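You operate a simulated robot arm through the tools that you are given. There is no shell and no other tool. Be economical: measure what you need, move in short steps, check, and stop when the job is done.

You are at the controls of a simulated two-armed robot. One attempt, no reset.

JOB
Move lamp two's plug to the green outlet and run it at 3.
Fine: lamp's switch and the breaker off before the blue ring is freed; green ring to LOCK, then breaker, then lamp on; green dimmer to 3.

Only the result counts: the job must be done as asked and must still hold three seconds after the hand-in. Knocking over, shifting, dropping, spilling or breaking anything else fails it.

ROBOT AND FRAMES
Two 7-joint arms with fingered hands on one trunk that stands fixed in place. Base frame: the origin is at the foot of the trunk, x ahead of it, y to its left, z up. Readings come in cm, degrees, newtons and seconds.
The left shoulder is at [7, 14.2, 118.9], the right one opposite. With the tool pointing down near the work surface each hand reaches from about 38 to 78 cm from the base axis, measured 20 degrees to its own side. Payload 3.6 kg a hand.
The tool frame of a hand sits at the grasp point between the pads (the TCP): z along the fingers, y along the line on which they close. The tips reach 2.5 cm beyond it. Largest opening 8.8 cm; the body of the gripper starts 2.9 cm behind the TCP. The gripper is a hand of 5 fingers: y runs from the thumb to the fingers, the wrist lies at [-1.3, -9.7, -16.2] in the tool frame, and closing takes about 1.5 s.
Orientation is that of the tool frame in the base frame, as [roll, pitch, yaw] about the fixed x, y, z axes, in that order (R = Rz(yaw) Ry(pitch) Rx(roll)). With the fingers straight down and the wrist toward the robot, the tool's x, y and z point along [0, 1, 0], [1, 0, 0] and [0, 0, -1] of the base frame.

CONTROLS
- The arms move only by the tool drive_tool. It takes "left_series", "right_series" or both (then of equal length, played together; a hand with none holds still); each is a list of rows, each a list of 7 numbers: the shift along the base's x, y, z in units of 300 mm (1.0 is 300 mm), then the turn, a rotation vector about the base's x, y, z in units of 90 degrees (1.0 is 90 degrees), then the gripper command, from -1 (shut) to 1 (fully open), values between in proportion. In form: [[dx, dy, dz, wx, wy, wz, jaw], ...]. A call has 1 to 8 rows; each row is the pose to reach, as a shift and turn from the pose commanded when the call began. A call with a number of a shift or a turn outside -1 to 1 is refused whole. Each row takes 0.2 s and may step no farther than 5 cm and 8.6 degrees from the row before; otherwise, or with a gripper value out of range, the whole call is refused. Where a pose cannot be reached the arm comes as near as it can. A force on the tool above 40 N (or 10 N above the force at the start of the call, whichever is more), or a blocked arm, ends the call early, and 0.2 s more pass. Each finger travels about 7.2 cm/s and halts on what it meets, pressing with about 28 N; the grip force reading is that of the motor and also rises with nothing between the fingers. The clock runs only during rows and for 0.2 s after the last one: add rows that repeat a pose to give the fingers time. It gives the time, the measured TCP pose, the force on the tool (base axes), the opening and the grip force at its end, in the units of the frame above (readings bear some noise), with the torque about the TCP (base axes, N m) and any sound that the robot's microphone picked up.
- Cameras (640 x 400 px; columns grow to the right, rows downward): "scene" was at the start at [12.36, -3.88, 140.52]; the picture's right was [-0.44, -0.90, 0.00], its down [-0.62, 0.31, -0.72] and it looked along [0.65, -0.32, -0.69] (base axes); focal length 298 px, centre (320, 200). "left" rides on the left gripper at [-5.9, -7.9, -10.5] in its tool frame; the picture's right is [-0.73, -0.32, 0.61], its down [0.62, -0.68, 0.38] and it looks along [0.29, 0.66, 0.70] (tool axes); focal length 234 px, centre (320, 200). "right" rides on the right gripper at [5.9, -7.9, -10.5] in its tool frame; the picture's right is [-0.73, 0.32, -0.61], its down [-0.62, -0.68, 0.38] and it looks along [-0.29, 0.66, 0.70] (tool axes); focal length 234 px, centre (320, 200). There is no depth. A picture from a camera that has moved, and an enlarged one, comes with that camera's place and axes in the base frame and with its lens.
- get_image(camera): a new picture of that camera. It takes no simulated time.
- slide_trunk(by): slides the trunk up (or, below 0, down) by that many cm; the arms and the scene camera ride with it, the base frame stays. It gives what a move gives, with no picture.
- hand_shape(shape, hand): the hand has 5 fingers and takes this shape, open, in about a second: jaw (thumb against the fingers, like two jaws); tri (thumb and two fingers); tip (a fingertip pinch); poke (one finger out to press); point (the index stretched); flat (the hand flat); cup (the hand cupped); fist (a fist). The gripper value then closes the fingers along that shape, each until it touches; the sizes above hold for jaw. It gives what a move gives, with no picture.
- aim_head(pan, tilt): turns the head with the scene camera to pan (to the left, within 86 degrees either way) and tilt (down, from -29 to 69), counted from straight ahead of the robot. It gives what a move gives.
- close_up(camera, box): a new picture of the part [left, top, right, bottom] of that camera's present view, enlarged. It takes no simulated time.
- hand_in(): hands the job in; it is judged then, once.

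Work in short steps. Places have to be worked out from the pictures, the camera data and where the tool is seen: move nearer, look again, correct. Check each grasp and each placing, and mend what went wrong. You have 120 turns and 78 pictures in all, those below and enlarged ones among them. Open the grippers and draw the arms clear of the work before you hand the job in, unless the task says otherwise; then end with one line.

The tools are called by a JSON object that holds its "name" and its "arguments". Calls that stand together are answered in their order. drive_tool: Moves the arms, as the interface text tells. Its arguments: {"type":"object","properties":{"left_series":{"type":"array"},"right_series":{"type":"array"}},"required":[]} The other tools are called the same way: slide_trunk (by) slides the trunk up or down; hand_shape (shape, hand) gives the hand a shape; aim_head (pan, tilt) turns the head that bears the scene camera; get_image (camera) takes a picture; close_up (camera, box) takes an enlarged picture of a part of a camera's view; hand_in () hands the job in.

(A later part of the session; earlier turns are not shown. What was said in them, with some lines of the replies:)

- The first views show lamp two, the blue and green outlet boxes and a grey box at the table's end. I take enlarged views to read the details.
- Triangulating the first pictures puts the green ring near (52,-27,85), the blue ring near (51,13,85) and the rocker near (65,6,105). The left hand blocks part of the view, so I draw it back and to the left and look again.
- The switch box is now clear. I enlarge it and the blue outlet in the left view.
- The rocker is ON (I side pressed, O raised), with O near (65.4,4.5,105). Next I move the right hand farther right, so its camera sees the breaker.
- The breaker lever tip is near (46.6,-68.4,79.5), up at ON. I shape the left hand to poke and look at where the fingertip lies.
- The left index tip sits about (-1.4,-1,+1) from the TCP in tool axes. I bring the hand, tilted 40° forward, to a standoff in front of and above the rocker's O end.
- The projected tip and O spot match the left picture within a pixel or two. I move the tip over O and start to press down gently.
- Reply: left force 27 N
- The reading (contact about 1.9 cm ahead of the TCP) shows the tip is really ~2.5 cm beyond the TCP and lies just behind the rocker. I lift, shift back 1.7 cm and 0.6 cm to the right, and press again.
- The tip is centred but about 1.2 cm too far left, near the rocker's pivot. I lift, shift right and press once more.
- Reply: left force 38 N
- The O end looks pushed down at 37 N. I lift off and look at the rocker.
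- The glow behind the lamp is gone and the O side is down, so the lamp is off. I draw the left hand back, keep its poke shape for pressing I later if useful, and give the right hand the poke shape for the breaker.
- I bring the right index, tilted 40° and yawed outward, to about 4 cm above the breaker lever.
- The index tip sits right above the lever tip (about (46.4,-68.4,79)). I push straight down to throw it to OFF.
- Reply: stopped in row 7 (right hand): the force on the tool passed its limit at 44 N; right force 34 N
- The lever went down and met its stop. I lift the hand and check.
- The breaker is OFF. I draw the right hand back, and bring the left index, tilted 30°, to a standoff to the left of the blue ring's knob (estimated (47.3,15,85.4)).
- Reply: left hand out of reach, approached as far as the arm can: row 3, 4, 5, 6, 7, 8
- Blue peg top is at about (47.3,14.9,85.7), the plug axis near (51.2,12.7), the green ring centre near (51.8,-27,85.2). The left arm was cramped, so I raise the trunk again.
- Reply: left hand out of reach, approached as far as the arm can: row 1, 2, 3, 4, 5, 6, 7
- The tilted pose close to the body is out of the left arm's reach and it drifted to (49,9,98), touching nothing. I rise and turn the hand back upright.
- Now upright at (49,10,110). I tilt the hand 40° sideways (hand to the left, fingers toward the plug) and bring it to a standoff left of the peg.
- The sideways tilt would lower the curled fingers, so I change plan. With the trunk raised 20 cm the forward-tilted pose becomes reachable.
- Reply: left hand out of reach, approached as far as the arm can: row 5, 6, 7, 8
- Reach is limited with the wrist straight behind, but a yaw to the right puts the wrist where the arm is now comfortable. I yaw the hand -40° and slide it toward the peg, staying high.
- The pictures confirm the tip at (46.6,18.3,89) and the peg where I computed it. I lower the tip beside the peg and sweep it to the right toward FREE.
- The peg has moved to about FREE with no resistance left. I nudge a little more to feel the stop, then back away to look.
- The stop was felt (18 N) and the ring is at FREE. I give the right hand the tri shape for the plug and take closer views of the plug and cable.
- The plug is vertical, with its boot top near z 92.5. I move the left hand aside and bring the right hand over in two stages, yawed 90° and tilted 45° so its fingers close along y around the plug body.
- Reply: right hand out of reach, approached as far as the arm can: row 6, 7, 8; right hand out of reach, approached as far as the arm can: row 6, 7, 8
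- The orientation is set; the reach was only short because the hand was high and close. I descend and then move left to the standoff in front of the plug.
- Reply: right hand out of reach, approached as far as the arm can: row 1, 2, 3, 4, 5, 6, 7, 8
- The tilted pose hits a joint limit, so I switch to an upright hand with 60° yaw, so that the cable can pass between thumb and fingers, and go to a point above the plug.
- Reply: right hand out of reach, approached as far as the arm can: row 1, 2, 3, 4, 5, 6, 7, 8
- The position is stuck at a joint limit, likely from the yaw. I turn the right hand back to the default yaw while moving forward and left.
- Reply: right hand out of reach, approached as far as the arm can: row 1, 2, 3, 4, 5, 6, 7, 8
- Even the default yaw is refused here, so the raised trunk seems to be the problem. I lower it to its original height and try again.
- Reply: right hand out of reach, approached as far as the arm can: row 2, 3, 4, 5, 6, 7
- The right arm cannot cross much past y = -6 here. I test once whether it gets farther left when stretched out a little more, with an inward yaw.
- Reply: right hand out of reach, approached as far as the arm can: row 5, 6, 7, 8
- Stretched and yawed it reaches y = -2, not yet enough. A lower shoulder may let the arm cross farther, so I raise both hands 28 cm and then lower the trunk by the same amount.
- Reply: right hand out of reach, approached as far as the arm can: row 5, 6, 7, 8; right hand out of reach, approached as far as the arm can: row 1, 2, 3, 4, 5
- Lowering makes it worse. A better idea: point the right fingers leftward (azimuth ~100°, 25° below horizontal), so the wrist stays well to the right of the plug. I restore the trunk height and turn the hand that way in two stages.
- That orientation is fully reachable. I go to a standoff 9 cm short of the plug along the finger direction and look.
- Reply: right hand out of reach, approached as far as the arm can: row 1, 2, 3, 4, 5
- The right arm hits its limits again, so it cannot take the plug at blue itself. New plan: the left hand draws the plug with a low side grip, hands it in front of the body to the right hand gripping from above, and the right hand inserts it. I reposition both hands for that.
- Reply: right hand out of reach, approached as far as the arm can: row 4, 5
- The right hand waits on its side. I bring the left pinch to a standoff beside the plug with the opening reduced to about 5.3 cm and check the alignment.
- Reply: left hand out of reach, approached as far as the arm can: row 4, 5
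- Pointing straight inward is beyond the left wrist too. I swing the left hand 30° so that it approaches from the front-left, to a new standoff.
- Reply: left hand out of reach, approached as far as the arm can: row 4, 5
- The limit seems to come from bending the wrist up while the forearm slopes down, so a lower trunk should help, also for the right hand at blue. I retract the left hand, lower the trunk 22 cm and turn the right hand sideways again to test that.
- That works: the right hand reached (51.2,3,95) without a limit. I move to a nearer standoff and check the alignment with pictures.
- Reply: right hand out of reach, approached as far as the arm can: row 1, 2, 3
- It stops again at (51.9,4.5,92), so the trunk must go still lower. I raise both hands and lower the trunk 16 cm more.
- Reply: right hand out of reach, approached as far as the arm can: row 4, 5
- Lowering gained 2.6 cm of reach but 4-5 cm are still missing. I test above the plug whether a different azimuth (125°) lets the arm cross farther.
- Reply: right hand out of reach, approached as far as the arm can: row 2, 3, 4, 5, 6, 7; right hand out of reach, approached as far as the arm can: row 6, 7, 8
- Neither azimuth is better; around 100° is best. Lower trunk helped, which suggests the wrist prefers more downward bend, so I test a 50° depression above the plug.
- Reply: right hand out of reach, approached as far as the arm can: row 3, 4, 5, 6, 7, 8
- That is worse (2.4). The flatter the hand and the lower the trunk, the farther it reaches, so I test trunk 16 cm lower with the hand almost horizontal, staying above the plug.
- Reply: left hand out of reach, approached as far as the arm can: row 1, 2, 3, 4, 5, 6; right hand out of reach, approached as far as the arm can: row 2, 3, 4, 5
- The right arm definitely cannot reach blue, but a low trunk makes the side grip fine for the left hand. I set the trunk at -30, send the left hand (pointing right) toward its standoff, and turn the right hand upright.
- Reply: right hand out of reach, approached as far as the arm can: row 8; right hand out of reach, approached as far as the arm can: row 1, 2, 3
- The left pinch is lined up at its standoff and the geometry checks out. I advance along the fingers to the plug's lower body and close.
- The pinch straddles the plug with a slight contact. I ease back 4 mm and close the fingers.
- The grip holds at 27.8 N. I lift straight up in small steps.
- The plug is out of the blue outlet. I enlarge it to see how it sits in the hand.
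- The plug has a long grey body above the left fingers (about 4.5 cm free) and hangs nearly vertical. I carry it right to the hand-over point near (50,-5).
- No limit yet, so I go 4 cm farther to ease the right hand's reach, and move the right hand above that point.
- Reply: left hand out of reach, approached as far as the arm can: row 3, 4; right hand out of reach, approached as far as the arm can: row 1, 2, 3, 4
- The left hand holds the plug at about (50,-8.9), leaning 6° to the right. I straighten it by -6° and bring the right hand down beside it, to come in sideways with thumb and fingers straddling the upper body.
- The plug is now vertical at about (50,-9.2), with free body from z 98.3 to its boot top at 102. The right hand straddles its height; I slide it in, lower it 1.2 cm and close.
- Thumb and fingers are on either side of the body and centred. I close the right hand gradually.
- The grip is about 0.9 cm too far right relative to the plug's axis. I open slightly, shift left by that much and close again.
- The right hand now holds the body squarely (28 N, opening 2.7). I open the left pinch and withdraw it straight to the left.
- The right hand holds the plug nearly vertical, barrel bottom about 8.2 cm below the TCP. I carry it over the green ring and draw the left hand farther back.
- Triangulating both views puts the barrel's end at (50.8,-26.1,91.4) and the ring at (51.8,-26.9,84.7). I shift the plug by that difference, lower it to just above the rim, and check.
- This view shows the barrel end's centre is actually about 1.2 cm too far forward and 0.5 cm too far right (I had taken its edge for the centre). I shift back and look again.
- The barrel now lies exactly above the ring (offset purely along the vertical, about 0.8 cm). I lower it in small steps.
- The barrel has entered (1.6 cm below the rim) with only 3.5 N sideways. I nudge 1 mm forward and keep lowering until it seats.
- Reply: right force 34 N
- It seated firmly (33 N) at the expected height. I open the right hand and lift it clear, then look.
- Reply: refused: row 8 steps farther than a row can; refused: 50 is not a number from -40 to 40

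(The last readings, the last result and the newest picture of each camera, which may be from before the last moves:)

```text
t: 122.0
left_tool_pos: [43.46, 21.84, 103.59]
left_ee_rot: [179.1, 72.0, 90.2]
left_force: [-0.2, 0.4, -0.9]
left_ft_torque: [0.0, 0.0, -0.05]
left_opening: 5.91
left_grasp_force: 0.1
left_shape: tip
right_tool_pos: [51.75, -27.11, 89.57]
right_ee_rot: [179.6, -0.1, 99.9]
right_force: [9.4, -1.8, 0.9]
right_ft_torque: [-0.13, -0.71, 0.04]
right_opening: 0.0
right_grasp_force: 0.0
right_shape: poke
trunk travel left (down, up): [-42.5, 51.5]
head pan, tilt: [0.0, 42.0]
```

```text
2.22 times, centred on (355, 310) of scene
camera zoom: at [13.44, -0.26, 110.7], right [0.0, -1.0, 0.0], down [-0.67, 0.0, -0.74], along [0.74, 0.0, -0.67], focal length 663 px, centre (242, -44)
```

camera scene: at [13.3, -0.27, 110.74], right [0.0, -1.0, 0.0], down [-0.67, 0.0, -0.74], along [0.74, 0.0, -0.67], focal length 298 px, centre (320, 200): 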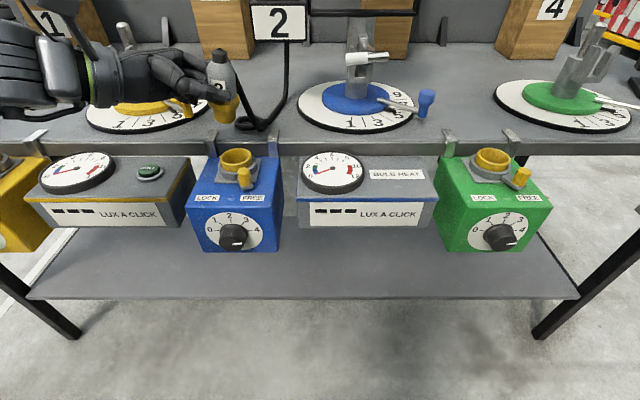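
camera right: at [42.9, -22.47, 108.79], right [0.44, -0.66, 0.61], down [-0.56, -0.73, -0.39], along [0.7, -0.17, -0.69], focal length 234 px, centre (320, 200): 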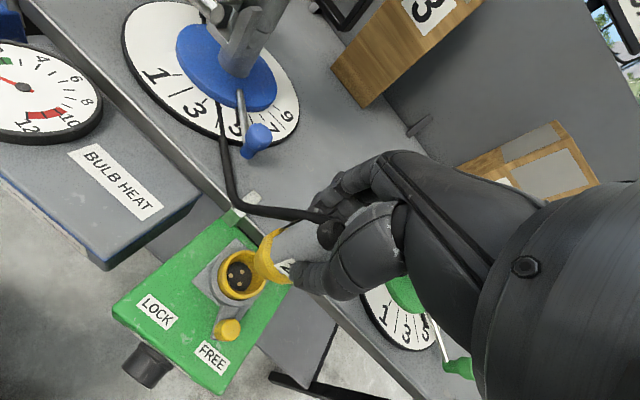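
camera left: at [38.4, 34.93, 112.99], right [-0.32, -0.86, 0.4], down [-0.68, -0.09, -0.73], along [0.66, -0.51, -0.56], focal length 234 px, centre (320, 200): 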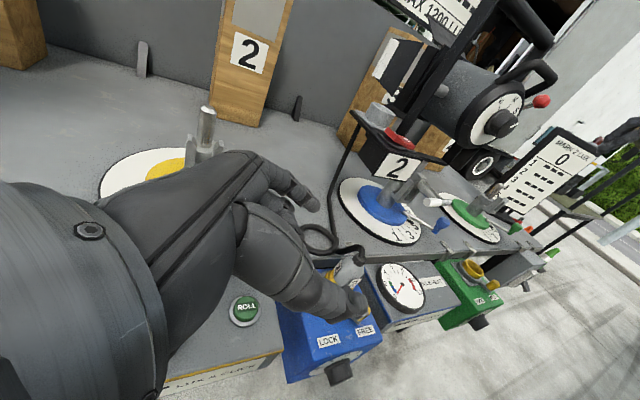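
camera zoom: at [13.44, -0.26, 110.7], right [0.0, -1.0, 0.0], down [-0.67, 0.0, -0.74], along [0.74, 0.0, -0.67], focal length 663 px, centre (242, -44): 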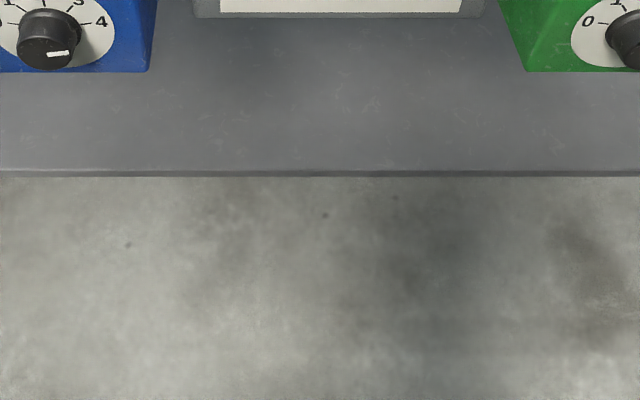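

Two calls were refused, so the hand changed shape in place around the plug, with about 9 N on it. I go back to the open tri shape and then lift straight up.

{"name": "hand_shape", "arguments": {"hand": "right", "shape": "tri"}}

{"name": "drive_tool", "arguments": {"right_series": [[0, 0, 0.01, 0, 0, 0, 1], [0, 0, 0.04, 0, 0, 0, 1], [0, 0, 0.1, 0, 0, 0, 1], [0, 0, 0.2, 0, 0, 0, 1], [0, -0.03, 0.3, 0, 0, 0, 1], [-0.06, -0.08, 0.38, 0, 0, 0, 1], [-0.14, -0.14, 0.46, 0, 0, 0, 1]]}}

```text
t: 122.9
left_tool_pos: [43.46, 21.79, 103.69]
left_ee_rot: [179.0, 72.1, 89.8]
left_force: [0.6, -0.7, -0.6]
left_ft_torque: [-0.02, 0.0, 0.02]
left_opening: 5.9
left_grasp_force: 0.1
left_shape: tip
right_tool_pos: [51.74, -26.94, 89.76]
right_ee_rot: [179.5, -0.1, 99.9]
right_force: [-0.3, -0.5, 0.5]
right_ft_torque: [0.0, -0.02, -0.03]
right_opening: 8.78
right_grasp_force: 0.0
right_shape: tri
trunk travel left (down, up): [-42.5, 51.5]
head pan, tilt: [0.0, 42.0]
```

```text
t: 124.5
left_tool_pos: [43.28, 21.83, 103.76]
left_ee_rot: [178.5, 72.0, 89.5]
left_force: [-0.2, 0.3, 0.2]
left_ft_torque: [0.0, 0.0, -0.03]
left_opening: 5.91
left_grasp_force: 0.1
left_shape: tip
right_tool_pos: [47.49, -31.29, 103.63]
right_ee_rot: [179.5, 0.0, 99.9]
right_force: [0.1, 0.4, -0.1]
right_ft_torque: [-0.01, 0.03, -0.03]
right_opening: 8.77
right_grasp_force: 0.0
right_shape: tri
trunk travel left (down, up): [-42.5, 51.5]
head pan, tilt: [0.0, 42.0]
```

The hand came off without force. I shape it to poke, raise the trunk to its original height, and go down with the yawed, tilted pose that worked on the blue ring (mirrored).

{"name": "hand_shape", "arguments": {"hand": "right", "shape": "poke"}}

{"name": "slide_trunk", "arguments": {"by": 30}}

{"name": "drive_tool", "arguments": {"right_series": [[0, -0.02, -0.13, 0.0285, -0.0611, 0.0651, 1], [0, -0.04, -0.27, 0.057, -0.1222, 0.1302, 1], [-0.01, -0.06, -0.41, 0.0856, -0.1834, 0.1953, 1], [-0.02, -0.08, -0.55, 0.1141, -0.2445, 0.2604, 1], [-0.03, -0.1, -0.69, 0.1426, -0.3056, 0.3255, 1], [-0.03, -0.1, -0.83, 0.1426, -0.3056, 0.3255, 1], [-0.03, -0.1, -0.97, 0.1426, -0.3056, 0.3255, 1]]}}

```text
t: 125.4
left_tool_pos: [43.53, 21.77, 103.76]
left_ee_rot: [178.7, 72.0, 89.7]
left_force: [-0.7, 0.2, -0.6]
left_ft_torque: [0.02, 0.03, -0.02]
left_opening: 5.91
left_grasp_force: 0.0
left_shape: tip
right_tool_pos: [47.45, -31.21, 103.66]
right_ee_rot: [179.5, 0.0, 99.8]
right_force: [0.5, 0.7, 0.2]
right_ft_torque: [0.02, 0.01, 0.01]
right_opening: 0.01
right_grasp_force: 0.0
right_shape: poke
trunk travel left (down, up): [-42.5, 51.5]
head pan, tilt: [0.0, 42.0]
```

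```text
t: 128.4
left_tool_pos: [43.47, 21.9, 133.61]
left_ee_rot: [179.0, 72.0, 90.0]
left_force: [-0.3, 0.2, 0.4]
left_ft_torque: [-0.01, 0.0, 0.0]
left_opening: 5.89
left_grasp_force: 0.0
left_shape: tip
right_tool_pos: [47.5, -31.3, 133.67]
right_ee_rot: [179.4, -0.1, 99.9]
right_force: [0.4, 0.0, -0.3]
right_ft_torque: [-0.02, 0.0, -0.02]
right_opening: 0.01
right_grasp_force: 0.0
right_shape: poke
trunk travel left (down, up): [-72.5, 21.5]
head pan, tilt: [0.0, 42.0]
```

```text
t: 130.0
left_tool_pos: [43.54, 21.7, 133.68]
left_ee_rot: [179.2, 72.0, 90.1]
left_force: [0.5, -0.1, -0.3]
left_ft_torque: [-0.02, -0.02, 0.01]
left_opening: 5.92
left_grasp_force: 0.1
left_shape: tip
right_tool_pos: [46.61, -34.33, 104.58]
right_ee_rot: [149.4, -0.1, 129.9]
right_force: [1.2, 0.1, -0.7]
right_ft_torque: [0.01, -0.01, -0.01]
right_opening: 0.02
right_grasp_force: 0.0
right_shape: poke
trunk travel left (down, up): [-72.5, 21.5]
head pan, tilt: [0.0, 42.0]
```

{"name": "drive_tool", "arguments": {"right_series": [[0, 0.0, -0.15, 0, 0, 0, 1], [0, 0.01, -0.3, 0, 0, 0, 1], [0, 0.02, -0.42, 0, 0, 0, 1], [0, 0.03, -0.52, 0, 0, 0, 1], [0, 0.035, -0.61, 0, 0, 0, 1], [0, 0.035, -0.61, 0, 0, 0, 1]]}}

```text
t: 131.4
left_tool_pos: [43.46, 21.82, 133.71]
left_ee_rot: [178.4, 72.1, 89.4]
left_force: [0.1, 0.0, -0.2]
left_ft_torque: [-0.01, 0.01, -0.04]
left_opening: 5.89
left_grasp_force: 0.1
left_shape: tip
right_tool_pos: [46.53, -33.3, 86.32]
right_ee_rot: [149.5, -0.1, 130.0]
right_force: [0.1, 0.4, 0.8]
right_ft_torque: [0.03, -0.01, -0.03]
right_opening: 0.01
right_grasp_force: 0.2
right_shape: poke
trunk travel left (down, up): [-72.5, 21.5]
head pan, tilt: [0.0, 42.0]
```

In place beside the green peg. I sweep it left toward LOCK.

{"name": "drive_tool", "arguments": {"right_series": [[0.005, 0.04, 0, 0, 0, 0, 1], [0.005, 0.08, 0, 0, 0, 0, 1], [0.0, 0.12, 0, 0, 0, 0, 1], [0.005, 0.155, 0, 0, 0, 0, 1], [0.015, 0.19, 0, 0, 0, 0, 1], [0.02, 0.21, 0, 0, 0, 0, 1], [0.02, 0.222, 0, 0, 0, 0, 1]]}}

```text
t: 133.0
left_tool_pos: [43.32, 21.11, 133.89]
left_ee_rot: [178.7, 71.7, 89.6]
left_force: [-0.6, 0.4, 1.1]
left_ft_torque: [0.01, 0.02, 0.0]
left_opening: 5.91
left_grasp_force: 0.1
left_shape: tip
right_tool_pos: [47.21, -27.16, 86.28]
right_ee_rot: [149.2, -0.1, 129.8]
right_force: [1.4, -28.6, 8.1]
right_ft_torque: [-0.31, -0.01, -0.04]
right_opening: 0.0
right_grasp_force: 0.0
right_shape: poke
trunk travel left (down, up): [-72.5, 21.5]
head pan, tilt: [0.0, 42.0]
```

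The ring met its stop with 29 N at the mirror position of blue's travel. I back off and verify with a close-up.

{"name": "drive_tool", "arguments": {"right_series": [[-0.05, -0.05, 0.05, 0, 0, 0, 1], [-0.1, -0.15, 0.12, 0, 0, 0, 1], [-0.12, -0.28, 0.2, 0, 0, 0, 1], [-0.12, -0.42, 0.25, 0, 0, 0, 1], [-0.12, -0.56, 0.25, 0, 0, 0, 1], [-0.12, -0.7, 0.25, 0, 0, 0, 1]]}}

{"name": "close_up", "arguments": {"camera": "scene", "box": [375, 210, 495, 350]}}

```text
t: 134.4
left_tool_pos: [43.55, 21.7, 133.65]
left_ee_rot: [179.0, 72.1, 89.9]
left_force: [0.2, -0.8, 1.0]
left_ft_torque: [-0.01, -0.03, -0.01]
left_opening: 5.91
left_grasp_force: 0.1
left_shape: tip
right_tool_pos: [43.66, -47.72, 93.6]
right_ee_rot: [149.4, -0.2, 130.1]
right_force: [0.9, -0.4, -0.3]
right_ft_torque: [-0.01, 0.01, -0.02]
right_opening: 0.02
right_grasp_force: 0.0
right_shape: poke
trunk travel left (down, up): [-72.5, 21.5]
head pan, tilt: [0.0, 42.0]
```

```text
2.86 times, centred on (435, 280) of scene
camera zoom: at [13.37, -0.3, 140.73], right [0.0, -1.0, 0.0], down [-0.67, 0.0, -0.74], along [0.74, 0.0, -0.67], focal length 852 px, centre (-9, -29)
```

zoom: 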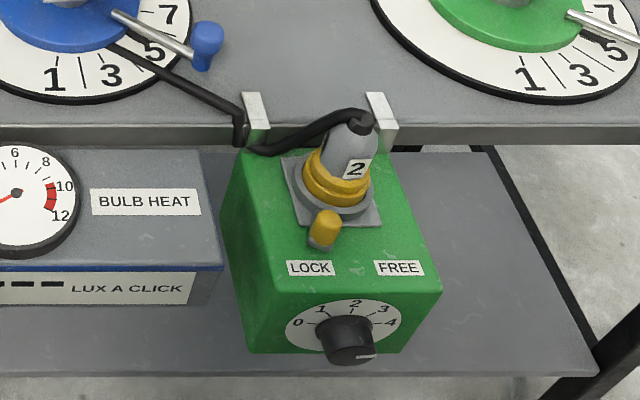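

The plug is seated, the ring is at LOCK, and its angle matches the blue ring's original. Next the breaker: I turn the right hand to point forward-right almost horizontally and lower the trunk, to push the lever up from below.

{"name": "drive_tool", "arguments": {"right_series": [[-0.05, -0.02, 0.08, 0.0023, -0.0535, -0.0787, 1], [-0.1, -0.05, 0.16, 0.0046, -0.107, -0.1575, 1], [-0.15, -0.08, 0.24, 0.007, -0.1606, -0.2362, 1], [-0.2, -0.11, 0.32, 0.0093, -0.2141, -0.315, 1], [-0.24, -0.14, 0.4, 0.0116, -0.2677, -0.3937, 1]]}}

{"name": "drive_tool", "arguments": {"right_series": [[0, -0.04, 0.07, 0.0023, -0.0535, -0.0787, 1], [0, -0.08, 0.14, 0.0046, -0.107, -0.1575, 1], [0, -0.12, 0.2, 0.007, -0.1606, -0.2362, 1], [0, -0.16, 0.26, 0.0093, -0.2141, -0.315, 1], [0, -0.2, 0.3, 0.0116, -0.2677, -0.3937, 1]]}}

{"name": "slide_trunk", "arguments": {"by": -35}}

```text
t: 135.6
left_tool_pos: [43.38, 21.84, 133.63]
left_ee_rot: [178.4, 72.1, 89.4]
left_force: [-0.6, -0.1, -0.2]
left_ft_torque: [0.02, 0.0, 0.01]
left_opening: 5.94
left_grasp_force: 0.1
left_shape: tip
right_tool_pos: [36.31, -51.75, 105.8]
right_ee_rot: [126.9, 7.7, 92.3]
right_force: [-0.2, -0.1, 0.3]
right_ft_torque: [0.01, -0.01, -0.02]
right_opening: 0.0
right_grasp_force: 0.0
right_shape: poke
trunk travel left (down, up): [-72.5, 21.5]
head pan, tilt: [0.0, 42.0]
```

```text
t: 136.8
left_tool_pos: [43.51, 21.9, 133.61]
left_ee_rot: [179.3, 72.1, 90.2]
left_force: [0.0, 0.3, 0.5]
left_ft_torque: [-0.01, 0.0, -0.01]
left_opening: 5.93
left_grasp_force: 0.1
left_shape: tip
right_tool_pos: [36.36, -57.73, 114.84]
right_ee_rot: [104.3, -0.1, 55.1]
right_force: [-0.2, 1.1, 0.5]
right_ft_torque: [-0.03, -0.03, 0.0]
right_opening: 0.0
right_grasp_force: 0.1
right_shape: poke
trunk travel left (down, up): [-72.5, 21.5]
head pan, tilt: [0.0, 42.0]
```

```text
t: 140.2
left_tool_pos: [43.57, 21.85, 98.7]
left_ee_rot: [178.6, 72.1, 89.6]
left_force: [-0.1, 0.4, -0.1]
left_ft_torque: [0.01, -0.01, -0.02]
left_opening: 5.92
left_grasp_force: 0.0
left_shape: tip
right_tool_pos: [36.32, -57.82, 79.75]
right_ee_rot: [104.4, -0.1, 55.0]
right_force: [-1.4, -0.9, -0.6]
right_ft_torque: [-0.03, 0.04, -0.03]
right_opening: 0.0
right_grasp_force: 0.0
right_shape: poke
trunk travel left (down, up): [-37.5, 56.5]
head pan, tilt: [0.0, 42.0]
```

The orientation is reached. I go down and forward until the finger is under the lowered lever.

{"name": "drive_tool", "arguments": {"right_series": [[0.04, -0.03, -0.13, 0, 0, 0, 1], [0.08, -0.07, -0.275, 0, 0, 0, 1], [0.16, -0.16, -0.275, 0, 0, 0, 1], [0.24, -0.24, -0.275, 0, 0, 0, 1], [0.3, -0.31, -0.275, 0, 0, 0, 1], [0.32, -0.335, -0.275, 0, 0, 0, 1], [0.32, -0.335, -0.275, 0, 0, 0, 1]]}}

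```text
t: 141.8
left_tool_pos: [43.43, 21.69, 98.6]
left_ee_rot: [178.7, 72.1, 89.7]
left_force: [0.5, -0.3, 0.2]
left_ft_torque: [0.01, -0.01, 0.01]
left_opening: 5.92
left_grasp_force: 0.0
left_shape: tip
right_tool_pos: [46.07, -67.96, 71.5]
right_ee_rot: [104.5, -0.1, 55.0]
right_force: [-0.9, 0.2, -0.6]
right_ft_torque: [0.0, -0.02, 0.0]
right_opening: 0.0
right_grasp_force: 0.0
right_shape: poke
trunk travel left (down, up): [-37.5, 56.5]
head pan, tilt: [0.0, 42.0]
```

No contact so far. I raise the finger to lift the lever.

{"name": "drive_tool", "arguments": {"right_series": [[0, 0, 0.05, 0, 0, 0, 1], [0, 0, 0.1, 0, 0, 0, 1], [0, 0, 0.14, 0, 0, 0, 1], [0, 0, 0.18, 0, 0, 0, 1], [0, 0, 0.21, 0, 0, 0, 1], [0, 0, 0.235, 0, 0, 0, 1], [0, 0, 0.255, 0, 0, 0, 1], [0, 0, 0.27, 0, 0, 0, 1]]}}

```text
t: 143.0
left_tool_pos: [43.33, 21.64, 98.66]
left_ee_rot: [178.5, 72.0, 89.5]
left_force: [1.1, -0.2, 0.4]
left_ft_torque: [0.0, 0.01, 0.03]
left_opening: 5.91
left_grasp_force: 0.1
left_shape: tip
right_tool_pos: [46.07, -68.04, 76.8]
right_ee_rot: [105.6, -0.2, 55.0]
right_force: [-20.9, 13.1, -20.5]
right_ft_torque: [-0.11, -0.12, -0.04]
right_opening: 0.02
right_grasp_force: 0.0
right_shape: poke
trunk travel left (down, up): [-37.5, 56.5]
head pan, tilt: [0.0, 42.0]
stopped in row 6 (right hand): the force on the tool passed its limit at 45 N (the readings are from after the stop); the commanded pose is now the measured one
```

The finger met a hard stop just where the raised lever's underside should be. I check mechanically: lower 4 cm and come back up to just below that height; no force there means the lever stayed up.

{"name": "drive_tool", "arguments": {"right_series": [[-0.02, 0.014, -0.04, 0, 0, 0, 1], [-0.02, 0.014, -0.1, 0, 0, 0, 1], [-0.02, 0.014, -0.15, 0, 0, 0, 1], [-0.01, 0.007, -0.12, 0, 0, 0, 1], [-0.01, 0.007, -0.07, 0, 0, 0, 1], [-0.01, 0.007, -0.03, 0, 0, 0, 1], [-0.01, 0.007, -0.03, 0, 0, 0, 1]]}}

```text
t: 144.6
left_tool_pos: [43.55, 21.72, 98.76]
left_ee_rot: [178.7, 72.0, 89.6]
left_force: [-0.3, -1.0, -0.7]
left_ft_torque: [0.0, 0.01, 0.01]
left_opening: 5.88
left_grasp_force: 0.0
left_shape: tip
right_tool_pos: [45.91, -67.83, 76.16]
right_ee_rot: [105.2, -0.2, 55.1]
right_force: [-4.9, -0.2, -4.8]
right_ft_torque: [0.06, -0.06, -0.06]
right_opening: 0.01
right_grasp_force: 0.0
right_shape: poke
trunk travel left (down, up): [-37.5, 56.5]
head pan, tilt: [0.0, 42.0]
```

A light 5 N touch at 76.2 is consistent with an almost fully raised lever, but I want it surely home. I back the finger off to the lever's outer end and raise farther there.

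{"name": "drive_tool", "arguments": {"right_series": [[-0.01, 0, -0.06, 0, 0, 0, 1], [-0.045, 0, -0.06, 0, 0, 0, 1], [-0.045, 0, -0.01, 0, 0, 0, 1], [-0.045, 0, 0.03, 0, 0, 0, 1], [-0.045, 0, 0.055, 0, 0, 0, 1], [-0.045, 0, 0.075, 0, 0, 0, 1], [-0.045, 0, 0.085, 0, 0, 0, 1]]}}

```text
t: 146.2
left_tool_pos: [43.57, 21.46, 98.63]
left_ee_rot: [179.0, 71.8, 90.0]
left_force: [-0.2, -0.3, -0.8]
left_ft_torque: [-0.03, -0.01, -0.01]
left_opening: 5.91
left_grasp_force: 0.1
left_shape: tip
right_tool_pos: [44.48, -67.87, 78.17]
right_ee_rot: [105.6, -0.3, 55.0]
right_force: [-14.3, 1.4, -28.9]
right_ft_torque: [0.14, 0.58, -0.07]
right_opening: 0.01
right_grasp_force: 0.1
right_shape: poke
trunk travel left (down, up): [-37.5, 56.5]
head pan, tilt: [0.0, 42.0]
```

Contact at the lever's end (x 46.2, z 78) with 29 N against the upper stop: the breaker is ON. I withdraw the right hand, restore the trunk and shape the left hand to poke.

{"name": "drive_tool", "arguments": {"right_series": [[0, 0, -0.05, 0, 0, 0, 1], [-0.03, 0.02, -0.12, 0, 0, 0, 1], [-0.12, 0.08, -0.12, 0, 0, 0, 1], [-0.22, 0.16, -0.12, 0, 0, 0, 1], [-0.3, 0.24, -0.05, 0, 0, 0, 1], [-0.3, 0.28, 0.08, 0, 0, 0, 1]]}}

{"name": "slide_trunk", "arguments": {"by": 35}}

{"name": "hand_shape", "arguments": {"hand": "left", "shape": "poke"}}

{"name": "drive_tool", "arguments": {"left_series": [[0.0, 0.0, -0.06, 0.0765, -0.0383, 0.0279, 1], [0.02, -0.02, -0.12, 0.153, -0.0767, 0.0557, 1], [0.05, -0.05, -0.18, 0.2295, -0.115, 0.0836, 1], [0.08, -0.08, -0.24, 0.306, -0.1534, 0.1114, 1], [0.11, -0.12, -0.3, 0.3825, -0.1917, 0.1393, 1]]}}

{"name": "drive_tool", "arguments": {"left_series": [[0.05, -0.05, -0.04, 0.0765, -0.0383, 0.0279, 1], [0.1, -0.11, -0.08, 0.153, -0.0767, 0.0557, 1], [0.15, -0.18, -0.12, 0.2295, -0.115, 0.0836, 1], [0.2, -0.25, -0.16, 0.306, -0.1534, 0.1114, 1], [0.25, -0.33, -0.2, 0.3825, -0.1917, 0.1393, 1], [0.3, -0.36, -0.22, 0.3825, -0.1917, 0.1393, 1], [0.3, -0.36, -0.22, 0.3825, -0.1917, 0.1393, 1]]}}

```text
t: 147.6
left_tool_pos: [43.51, 21.91, 98.65]
left_ee_rot: [179.1, 72.0, 90.1]
left_force: [-0.8, 0.2, 0.3]
left_ft_torque: [0.0, 0.01, 0.01]
left_opening: 5.89
left_grasp_force: 0.0
left_shape: tip
right_tool_pos: [35.28, -59.2, 81.37]
right_ee_rot: [105.1, 0.0, 55.0]
right_force: [-0.4, -0.3, 1.5]
right_ft_torque: [0.02, -0.03, -0.01]
right_opening: 0.0
right_grasp_force: 0.0
right_shape: poke
trunk travel left (down, up): [-37.5, 56.5]
head pan, tilt: [0.0, 42.0]
```

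```text
t: 151.1
left_tool_pos: [43.51, 21.8, 133.65]
left_ee_rot: [178.6, 72.1, 89.6]
left_force: [-0.3, 1.3, -0.2]
left_ft_torque: [0.03, 0.0, 0.01]
left_opening: 5.9
left_grasp_force: 0.2
left_shape: tip
right_tool_pos: [35.39, -59.22, 116.28]
right_ee_rot: [105.1, -0.1, 55.0]
right_force: [-0.6, 0.3, 0.0]
right_ft_torque: [-0.02, -0.02, -0.03]
right_opening: 0.0
right_grasp_force: 0.1
right_shape: poke
trunk travel left (down, up): [-72.5, 21.5]
head pan, tilt: [0.0, 42.0]
```

```text
t: 152.0
left_tool_pos: [43.36, 21.83, 133.7]
left_ee_rot: [178.7, 72.0, 89.7]
left_force: [0.5, -0.5, -0.8]
left_ft_torque: [-0.03, 0.03, 0.01]
left_opening: 0.02
left_grasp_force: 0.2
left_shape: poke
right_tool_pos: [35.28, -59.19, 116.36]
right_ee_rot: [105.2, -0.1, 54.9]
right_force: [-0.4, 0.1, -0.1]
right_ft_torque: [0.02, -0.02, 0.04]
right_opening: 0.03
right_grasp_force: 0.0
right_shape: poke
trunk travel left (down, up): [-72.5, 21.5]
head pan, tilt: [0.0, 42.0]
```

```text
t: 153.2
left_tool_pos: [46.94, 18.31, 124.47]
left_ee_rot: [154.3, 35.7, 81.8]
left_force: [0.7, 0.5, 0.4]
left_ft_torque: [-0.02, -0.02, -0.06]
left_opening: 0.0
left_grasp_force: 0.0
left_shape: poke
right_tool_pos: [35.56, -59.23, 116.38]
right_ee_rot: [105.1, 0.0, 55.1]
right_force: [-0.2, 0.8, 0.0]
right_ft_torque: [-0.04, 0.01, 0.01]
right_opening: 0.0
right_grasp_force: 0.1
right_shape: poke
trunk travel left (down, up): [-72.5, 21.5]
head pan, tilt: [0.0, 42.0]
```

```text
t: 154.8
left_tool_pos: [55.82, 7.37, 118.04]
left_ee_rot: [139.0, 0.1, 89.9]
left_force: [0.1, -0.2, -0.2]
left_ft_torque: [0.03, 0.0, -0.02]
left_opening: 0.0
left_grasp_force: 0.0
left_shape: poke
right_tool_pos: [35.3, -59.19, 116.43]
right_ee_rot: [105.0, -0.1, 55.0]
right_force: [0.1, 0.1, 0.1]
right_ft_torque: [-0.03, 0.01, 0.0]
right_opening: 0.01
right_grasp_force: 0.1
right_shape: poke
trunk travel left (down, up): [-72.5, 21.5]
head pan, tilt: [0.0, 42.0]
```

The left index is in front of and above the switch. I move over the rocker's I end and press down as before.

{"name": "drive_tool", "arguments": {"left_series": [[0.12, -0.01, -0.06, 0, 0, 0, 1], [0.24, -0.019, -0.14, 0, 0, 0, 1], [0.247, -0.019, -0.27, 0, 0, 0, 1], [0.247, -0.019, -0.34, 0, 0, 0, 1], [0.247, -0.019, -0.37, 0, 0, 0, 1], [0.247, -0.019, -0.385, 0, 0, 0, 1], [0.247, -0.019, -0.4, 0, 0, 0, 1], [0.247, -0.019, -0.41, 0, 0, 0, 1]]}}

```text
t: 156.6
left_tool_pos: [61.59, 9.9, 111.12]
left_ee_rot: [139.2, 0.1, 89.9]
left_force: [-0.6, 0.4, 0.2]
left_ft_torque: [-0.01, -0.02, 0.02]
left_opening: 0.0
left_grasp_force: 0.1
left_shape: poke
left hand out of reach, approached as far as the arm can: row 2, 3, 4, 5, 6, 7, 8
right_tool_pos: [35.37, -59.16, 116.33]
right_ee_rot: [105.2, -0.1, 55.0]
right_force: [-0.9, -0.4, 0.4]
right_ft_torque: [0.01, -0.01, 0.0]
right_opening: 0.0
right_grasp_force: 0.0
right_shape: poke
trunk travel left (down, up): [-72.5, 21.5]
head pan, tilt: [0.0, 42.0]
```

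The arm came in with an awkward elbow position. I go back to the upright pose from which it worked the first time, and repeat that approach.

{"name": "drive_tool", "arguments": {"left_series": [[-0.1, 0.03, 0.05, 0, 0.07, 0, 1], [-0.22, 0.07, 0.1, 0, 0.15, 0, 1], [-0.34, 0.12, 0.15, 0, 0.23, 0, 1], [-0.46, 0.17, 0.2, 0, 0.31, 0, 1], [-0.58, 0.22, 0.23, 0, 0.39, 0, 1], [-0.69, 0.27, 0.24, 0, 0.453, 0, 1], [-0.69, 0.27, 0.24, 0, 0.453, 0, 1]]}}

{"name": "drive_tool", "arguments": {"left_series": [[0.1, -0.07, 0, 0, -0.075, 0, 1], [0.22, -0.14, -0.03, 0, -0.15, 0, 1], [0.35, -0.21, -0.06, 0, -0.23, 0, 1], [0.48, -0.28, -0.1, 0, -0.31, 0, 1], [0.6, -0.34, -0.14, 0, -0.39, 0, 1], [0.7, -0.38, -0.183, 0, -0.444, 0, 1], [0.72, -0.38, -0.21, 0, -0.444, 0, 1], [0.72, -0.38, -0.21, 0, -0.444, 0, 1]]}}

```text
t: 158.2
left_tool_pos: [40.93, 18.14, 118.39]
left_ee_rot: [179.9, 0.1, 89.9]
left_force: [-1.0, -0.2, 0.6]
left_ft_torque: [0.0, -0.03, 0.05]
left_opening: 0.0
left_grasp_force: 0.0
left_shape: poke
right_tool_pos: [35.45, -59.14, 116.32]
right_ee_rot: [105.2, -0.1, 55.1]
right_force: [-0.8, 0.8, 0.2]
right_ft_torque: [0.0, -0.02, 0.0]
right_opening: 0.0
right_grasp_force: 0.1
right_shape: poke
trunk travel left (down, up): [-72.5, 21.5]
head pan, tilt: [0.0, 42.0]
```

```text
t: 160.0
left_tool_pos: [61.54, 8.94, 113.19]
left_ee_rot: [139.8, 0.1, 89.9]
left_force: [0.3, 0.2, -1.0]
left_ft_torque: [0.0, 0.03, 0.01]
left_opening: 0.0
left_grasp_force: 0.0
left_shape: poke
left hand out of reach, approached as far as the arm can: row 6, 7, 8
right_tool_pos: [35.51, -59.15, 116.47]
right_ee_rot: [105.1, -0.1, 55.1]
right_force: [-0.5, 0.6, 0.1]
right_ft_torque: [-0.01, 0.01, -0.01]
right_opening: 0.02
right_grasp_force: 0.1
right_shape: poke
trunk travel left (down, up): [-72.5, 21.5]
head pan, tilt: [0.0, 42.0]
```

Still limited at y = 8.9. I lift and back off, yaw the hand 20° inward (which moves the needed wrist place left), and lower the trunk 12 cm before trying again.

{"name": "drive_tool", "arguments": {"left_series": [[-0.1, 0.03, 0.1, 0, 0, -0.07, 1], [-0.18, 0.08, 0.2, 0, 0, -0.14, 1], [-0.22, 0.1, 0.3, 0, 0, -0.222, 1], [-0.22, 0.1, 0.4, 0, 0, -0.222, 1]]}}

{"name": "slide_trunk", "arguments": {"by": -12}}

{"name": "drive_tool", "arguments": {"left_series": [[0.06, -0.04, 0, 0, 0, 0, 1], [0.14, -0.09, -0.03, 0, 0, 0, 1], [0.22, -0.13, -0.05, 0, 0, 0, 1], [0.272, -0.152, -0.08, 0, 0, 0, 1], [0.272, -0.152, -0.1, 0, 0, 0, 1], [0.272, -0.152, -0.1, 0, 0, 0, 1]]}}

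```text
t: 161.0
left_tool_pos: [54.54, 11.74, 125.16]
left_ee_rot: [139.9, 0.0, 69.9]
left_force: [-0.7, -0.1, 0.2]
left_ft_torque: [0.02, 0.04, 0.0]
left_opening: 0.0
left_grasp_force: 0.0
left_shape: poke
right_tool_pos: [35.27, -59.34, 116.3]
right_ee_rot: [105.1, -0.2, 55.1]
right_force: [-0.4, -1.1, 0.7]
right_ft_torque: [0.0, -0.01, 0.06]
right_opening: 0.0
right_grasp_force: 0.2
right_shape: poke
trunk travel left (down, up): [-72.5, 21.5]
head pan, tilt: [0.0, 42.0]
```

```text
t: 162.5
left_tool_pos: [54.64, 11.69, 113.22]
left_ee_rot: [139.8, 0.1, 69.9]
left_force: [0.9, -0.2, 0.8]
left_ft_torque: [-0.01, 0.02, 0.02]
left_opening: 0.0
left_grasp_force: 0.1
left_shape: poke
right_tool_pos: [35.29, -59.23, 104.36]
right_ee_rot: [105.1, -0.1, 55.2]
right_force: [0.8, -1.1, 0.8]
right_ft_torque: [0.0, 0.01, -0.05]
right_opening: 0.0
right_grasp_force: 0.0
right_shape: poke
trunk travel left (down, up): [-60.5, 33.5]
head pan, tilt: [0.0, 42.0]
```

```text
t: 163.9
left_tool_pos: [62.98, 7.34, 110.14]
left_ee_rot: [139.7, 0.1, 70.0]
left_force: [0.2, -0.2, -0.3]
left_ft_torque: [-0.01, -0.01, 0.02]
left_opening: 0.03
left_grasp_force: 0.1
left_shape: poke
right_tool_pos: [35.32, -59.25, 104.13]
right_ee_rot: [105.2, -0.1, 55.0]
right_force: [-0.5, -0.3, 0.4]
right_ft_torque: [-0.04, 0.03, 0.05]
right_opening: 0.0
right_grasp_force: 0.1
right_shape: poke
trunk travel left (down, up): [-60.5, 33.5]
head pan, tilt: [0.0, 42.0]
```

Reached. I press down on the I end.

{"name": "drive_tool", "arguments": {"left_series": [[0.003, 0, -0.06, 0, 0, 0, 1], [0.003, 0, -0.09, 0, 0, 0, 1], [0.003, 0, -0.105, 0, 0, 0, 1], [0.003, 0, -0.12, 0, 0, 0, 1], [0.003, 0, -0.132, 0, 0, 0, 1], [0.003, 0, -0.142, 0, 0, 0, 1]]}}

```text
t: 165.3
left_tool_pos: [62.32, 7.38, 106.65]
left_ee_rot: [139.0, -0.1, 70.1]
left_force: [-2.9, 6.2, 31.2]
left_ft_torque: [-0.02, -0.53, 0.11]
left_opening: 0.03
left_grasp_force: 0.1
left_shape: poke
right_tool_pos: [34.87, -59.17, 104.68]
right_ee_rot: [104.8, -0.2, 55.2]
right_force: [0.2, 0.0, 0.7]
right_ft_torque: [0.03, 0.03, 0.01]
right_opening: 0.0
right_grasp_force: 0.0
right_shape: poke
trunk travel left (down, up): [-60.5, 33.5]
head pan, tilt: [0.0, 42.0]
```

Contact was at (64.2,7.0), near the rocker's front. To be sure, I lift, shift 0.9 cm forward and 0.5 cm left, and press again (harmless if it is already on).

{"name": "drive_tool", "arguments": {"left_series": [[0, 0, 0.06, 0, 0, 0, 1], [0.03, 0.017, 0.06, 0, 0, 0, 1], [0.03, 0.017, 0.02, 0, 0, 0, 1], [0.03, 0.017, 0.0, 0, 0, 0, 1], [0.03, 0.017, -0.012, 0, 0, 0, 1], [0.03, 0.017, -0.02, 0, 0, 0, 1]]}}

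```text
t: 166.6
left_tool_pos: [63.68, 7.97, 106.57]
left_ee_rot: [138.4, -0.1, 70.3]
left_force: [-5.6, 4.9, 26.2]
left_ft_torque: [-0.01, -0.29, 0.05]
left_opening: 0.0
left_grasp_force: 0.0
left_shape: poke
right_tool_pos: [35.1, -59.25, 104.45]
right_ee_rot: [105.1, -0.1, 55.1]
right_force: [-0.6, 0.0, -1.1]
right_ft_torque: [-0.01, -0.02, 0.0]
right_opening: 0.0
right_grasp_force: 0.2
right_shape: poke
trunk travel left (down, up): [-60.5, 33.5]
head pan, tilt: [0.0, 42.0]
stopped in row 6 (left hand): the force on the tool passed its limit at 44 N (the readings are from after the stop); the commanded pose is now the measured one
```

The second press peaked at 44 N on the I end, so the lamp should be on. I withdraw the left hand, give the right hand the tri shape, and turn it to point forward for the green dimmer knob (estimated at (42-44,-27.2,76.9)).

{"name": "drive_tool", "arguments": {"left_series": [[0, 0, 0.08, 0, 0, 0, 1], [-0.1, 0.05, 0.15, 0, 0, 0, 1], [-0.22, 0.12, 0.18, 0, 0, 0, 1], [-0.34, 0.2, 0.18, 0, 0, 0, 1], [-0.46, 0.28, 0.18, 0, 0, 0, 1], [-0.56, 0.36, 0.18, 0, 0, 0, 1], [-0.62, 0.46, 0.18, 0, 0, 0, 1]]}}

{"name": "hand_shape", "arguments": {"hand": "right", "shape": "tri"}}

{"name": "drive_tool", "arguments": {"right_series": [[-0.03, 0.1, 0, -0.0021, -0.0093, 0.0833, 0.35], [-0.06, 0.22, 0, -0.0041, -0.0185, 0.1666, 0.35], [-0.09, 0.34, 0, -0.0062, -0.0278, 0.2499, 0.35], [-0.11, 0.46, -0.02, -0.0083, -0.0371, 0.3332, 0.35], [-0.12, 0.58, -0.04, -0.0103, -0.0463, 0.4165, 0.35], [-0.12, 0.7, -0.06, -0.0124, -0.0556, 0.4998, 0.35], [-0.12, 0.82, -0.08, -0.0124, -0.0556, 0.4998, 0.35], [-0.12, 0.95, -0.1, -0.0124, -0.0556, 0.4998, 0.35]]}}

```text
t: 168.2
left_tool_pos: [45.17, 21.78, 111.39]
left_ee_rot: [139.3, 0.1, 70.0]
left_force: [-0.5, 0.6, -0.7]
left_ft_torque: [-0.02, 0.02, -0.01]
left_opening: 0.02
left_grasp_force: 0.0
left_shape: poke
right_tool_pos: [35.34, -59.07, 104.46]
right_ee_rot: [105.0, -0.1, 55.0]
right_force: [-0.1, -0.2, -1.2]
right_ft_torque: [-0.01, 0.03, 0.0]
right_opening: 0.03
right_grasp_force: 0.2
right_shape: poke
trunk travel left (down, up): [-60.5, 33.5]
head pan, tilt: [0.0, 42.0]
```

```text
t: 169.1
left_tool_pos: [45.17, 21.64, 111.35]
left_ee_rot: [139.2, 0.0, 70.0]
left_force: [-0.9, 0.4, 0.3]
left_ft_torque: [0.03, -0.02, -0.04]
left_opening: 0.03
left_grasp_force: 0.1
left_shape: poke
right_tool_pos: [35.36, -59.34, 104.3]
right_ee_rot: [105.1, -0.1, 55.1]
right_force: [-0.3, 0.1, -0.5]
right_ft_torque: [-0.01, -0.01, 0.01]
right_opening: 8.81
right_grasp_force: 0.1
right_shape: tri
trunk travel left (down, up): [-60.5, 33.5]
head pan, tilt: [0.0, 42.0]
```

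```text
t: 170.8
left_tool_pos: [45.27, 21.57, 111.3]
left_ee_rot: [139.1, 0.1, 70.1]
left_force: [0.5, 0.6, 0.3]
left_ft_torque: [-0.03, -0.03, 0.03]
left_opening: 0.01
left_grasp_force: 0.0
left_shape: poke
right_tool_pos: [33.46, -33.4, 98.92]
right_ee_rot: [100.1, -0.1, 100.2]
right_force: [0.2, -0.2, 0.5]
right_ft_torque: [-0.01, 0.0, -0.02]
right_opening: 5.99
right_grasp_force: 0.0
right_shape: tri
right hand out of reach, approached as far as the arm can: row 7, 8
trunk travel left (down, up): [-60.5, 33.5]
head pan, tilt: [0.0, 42.0]
```

{"name": "drive_tool", "arguments": {"right_series": [[0, 0.0, -0.12, 0, 0, 0, 0.35], [0, 0.0, -0.25, 0, 0, 0, 0.35], [-0.02, 0.03, -0.38, 0, 0, 0, 0.35], [-0.04, 0.08, -0.5, 0, 0, 0, 0.35], [-0.05, 0.13, -0.62, 0, 0, 0, 0.35], [-0.05, 0.15, -0.68, 0, 0, 0, 0.35]]}}

```text
t: 172.2
left_tool_pos: [45.23, 21.59, 111.41]
left_ee_rot: [139.2, 0.0, 70.2]
left_force: [-0.3, -0.2, 0.3]
left_ft_torque: [-0.03, 0.02, 0.01]
left_opening: 0.01
left_grasp_force: 0.0
left_shape: poke
right_tool_pos: [31.82, -28.96, 78.41]
right_ee_rot: [100.1, 0.0, 100.0]
right_force: [0.1, 1.2, -0.7]
right_ft_torque: [0.0, 0.0, 0.02]
right_opening: 5.98
right_grasp_force: 0.0
right_shape: tri
trunk travel left (down, up): [-60.5, 33.5]
head pan, tilt: [0.0, 42.0]
```

The forward-pointing pose is reachable at the standoff. I advance along the finger direction until fingers and thumb straddle the knob.

{"name": "drive_tool", "arguments": {"right_series": [[0.1, 0.018, -0.017, 0, 0, 0, 0.55], [0.2, 0.035, -0.035, 0, 0, 0, 0.55], [0.26, 0.046, -0.046, 0, 0, 0, 0.55], [0.295, 0.052, -0.052, 0, 0, 0, 0.55], [0.31, 0.055, -0.054, 0, 0, 0, 0.55]]}}

```text
t: 173.4
left_tool_pos: [44.7, 21.63, 111.55]
left_ee_rot: [138.9, -0.1, 70.1]
left_force: [0.3, 0.4, 0.5]
left_ft_torque: [0.05, -0.02, -0.01]
left_opening: 0.0
left_grasp_force: 0.0
left_shape: poke
right_tool_pos: [40.68, -27.37, 77.15]
right_ee_rot: [99.7, -0.1, 100.1]
right_force: [-28.8, -4.3, 4.0]
right_ft_torque: [0.14, -1.15, -0.16]
right_opening: 6.65
right_grasp_force: 0.1
right_shape: tri
trunk travel left (down, up): [-60.5, 33.5]
head pan, tilt: [0.0, 42.0]
```

The upper fingertip touches the box face, so the face is a little nearer than estimated. I back off 6 mm and close on the knob.

{"name": "drive_tool", "arguments": {"right_series": [[-0.03, -0.002, 0, 0, 0, 0, 0.55], [-0.032, -0.002, -0.003, 0, 0, 0, 0.3], [-0.032, -0.002, -0.003, 0, 0, 0, 0.0], [-0.032, -0.002, -0.003, 0, 0, 0, -0.4], [-0.032, -0.002, -0.003, 0, 0, 0, -0.8], [-0.032, -0.002, -0.003, 0, 0, 0, -1], [-0.032, -0.002, -0.003, 0, 0, 0, -1], [-0.032, -0.002, -0.003, 0, 0, 0, -1]]}}

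```text
t: 175.2
left_tool_pos: [45.23, 21.64, 111.36]
left_ee_rot: [139.2, 0.0, 70.1]
left_force: [0.3, 0.0, -0.1]
left_ft_torque: [0.01, -0.03, 0.0]
left_opening: 0.0
left_grasp_force: 0.0
left_shape: poke
right_tool_pos: [40.2, -27.33, 76.79]
right_ee_rot: [100.1, -0.1, 100.1]
right_force: [1.6, 1.8, -1.3]
right_ft_torque: [-0.02, -0.16, 0.06]
right_opening: 2.98
right_grasp_force: 27.7
right_shape: tri
trunk travel left (down, up): [-60.5, 33.5]
head pan, tilt: [0.0, 42.0]
```

The knob is gripped (opening 3.0 cm, 28 N, no side load). I turn the hand 45° counter-clockwise about the knob's axis, from 4 toward 3.

{"name": "drive_tool", "arguments": {"right_series": [[0, 0.002, 0.001, -0.084, 0, 0, -1], [0, 0.004, 0.002, -0.168, 0, 0, -1], [0, 0.006, 0.003, -0.252, 0, 0, -1], [0, 0.008, 0.004, -0.336, 0, 0, -1], [0, 0.01, 0.005, -0.42, 0, 0, -1], [0, 0.012, 0.005, -0.5, 0, 0, -1], [0, 0.012, 0.005, -0.5, 0, 0, -1]]}}

```text
t: 176.8
left_tool_pos: [45.19, 21.61, 111.42]
left_ee_rot: [139.2, 0.0, 70.1]
left_force: [-0.5, -0.1, -1.2]
left_ft_torque: [0.0, 0.01, -0.02]
left_opening: 0.0
left_grasp_force: 0.1
left_shape: poke
right_tool_pos: [40.19, -27.05, 76.9]
right_ee_rot: [110.0, 44.2, 104.0]
right_force: [1.5, -3.3, 2.1]
right_ft_torque: [0.03, -0.12, 0.01]
right_opening: 2.91
right_grasp_force: 28.2
right_shape: tri
trunk travel left (down, up): [-60.5, 33.5]
head pan, tilt: [0.0, 42.0]
```

It turned without slip. I release, back away, and take a picture covering lamp, plug and dial.

{"name": "drive_tool", "arguments": {"right_series": [[0, 0, 0, 0, 0, 0, -0.4], [0, 0, 0, 0, 0, 0, 0.2], [0, 0, 0, 0, 0, 0, 0.6], [0, 0, 0, 0, 0, 0, 0.6], [-0.1, -0.02, 0, 0, 0, 0, 0.6], [-0.22, -0.08, 0, 0, 0, 0, 0.6], [-0.3, -0.2, 0, 0, 0, 0, 0.6], [-0.3, -0.34, 0, 0, 0, 0, 0.6]]}}

{"name": "close_up", "arguments": {"camera": "scene", "box": [230, 60, 530, 350]}}

```text
t: 178.7
left_tool_pos: [45.25, 21.52, 111.41]
left_ee_rot: [139.2, 0.0, 70.0]
left_force: [-0.2, 0.1, -0.1]
left_ft_torque: [0.07, 0.0, 0.02]
left_opening: 0.0
left_grasp_force: 0.1
left_shape: poke
right_tool_pos: [31.16, -37.22, 76.88]
right_ee_rot: [110.1, 43.9, 104.2]
right_force: [0.2, -0.8, -0.6]
right_ft_torque: [-0.03, 0.03, 0.01]
right_opening: 7.02
right_grasp_force: 0.1
right_shape: tri
trunk travel left (down, up): [-60.5, 33.5]
head pan, tilt: [0.0, 42.0]
```

```text
1.38 times, centred on (380, 205) of scene
camera zoom: at [13.36, -0.3, 128.74], right [0.0, -1.0, 0.0], down [-0.67, 0.0, -0.74], along [0.74, 0.0, -0.67], focal length 411 px, centre (237, 193)
```

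zoom: 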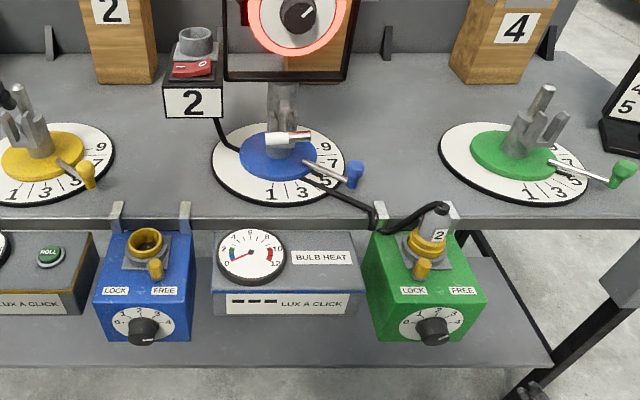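

The lamp's ring glows again, so lamp and breaker are on. I use the last picture to read the green dial.

{"name": "close_up", "arguments": {"camera": "scene", "box": [425, 270, 497, 318]}}

```text
8.33 times, centred on (461, 294) of scene
camera zoom: at [13.36, -0.3, 128.74], right [0.0, -1.0, 0.0], down [-0.67, 0.0, -0.74], along [0.74, 0.0, -0.67], focal length 2485 px, centre (-855, -583)
```

zoom: 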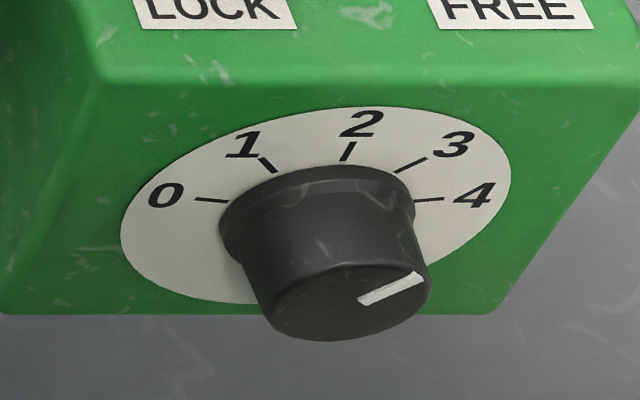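

The pointer's direction (about 44°) matches the 3 tick (about 45°). I open both hands and draw the arms clear.

{"name": "hand_shape", "arguments": {"hand": "left", "shape": "jaw"}}

{"name": "drive_tool", "arguments": {"left_series": [[-0.05, 0.05, 0.03, 0, 0, 0, 1], [-0.1, 0.12, 0.06, 0, 0, 0, 1], [-0.15, 0.2, 0.1, 0, 0, 0, 1], [-0.15, 0.28, 0.12, 0, 0, 0, 1]], "right_series": [[0, -0.08, 0.08, 0, 0, 0, 1], [0, -0.18, 0.18, 0, 0, 0, 1], [0, -0.28, 0.28, 0, 0, 0, 1], [0, -0.36, 0.38, 0, 0, 0, 1]]}}

```text
t: 179.6
left_tool_pos: [45.14, 21.63, 111.4]
left_ee_rot: [139.2, 0.0, 70.1]
left_force: [-0.6, 0.2, 0.1]
left_ft_torque: [-0.02, 0.0, 0.0]
left_opening: 8.79
left_grasp_force: 0.0
left_shape: jaw
right_tool_pos: [31.13, -37.22, 76.9]
right_ee_rot: [110.1, 44.1, 104.1]
right_force: [0.2, -0.1, 0.2]
right_ft_torque: [0.0, -0.04, -0.04]
right_opening: 7.02
right_grasp_force: 0.0
right_shape: tri
trunk travel left (down, up): [-60.5, 33.5]
head pan, tilt: [0.0, 42.0]
```

```text
t: 180.6
left_tool_pos: [40.77, 29.93, 114.91]
left_ee_rot: [139.3, 0.0, 70.2]
left_force: [0.1, -0.2, -0.9]
left_ft_torque: [0.03, 0.0, -0.02]
left_opening: 8.78
left_grasp_force: 0.0
left_shape: jaw
right_tool_pos: [31.29, -48.26, 88.12]
right_ee_rot: [110.1, 44.0, 104.2]
right_force: [-0.6, 0.0, -0.3]
right_ft_torque: [0.0, -0.02, 0.01]
right_opening: 8.74
right_grasp_force: 0.0
right_shape: tri
trunk travel left (down, up): [-60.5, 33.5]
head pan, tilt: [0.0, 42.0]
```

Both hands are open and clear of the work: the plug is locked in green, the lamp is lit and the dimmer is at 3. I hand the job in.

{"name": "hand_in", "arguments": {}}

```text
The job is handed in.
```

Lamp two's plug is now locked in the green outlet, with the breaker and lamp on and the green dimmer at 3. The breaker's ON position was confirmed by touch and by the lamp lighting, not by a close-up of the lever.
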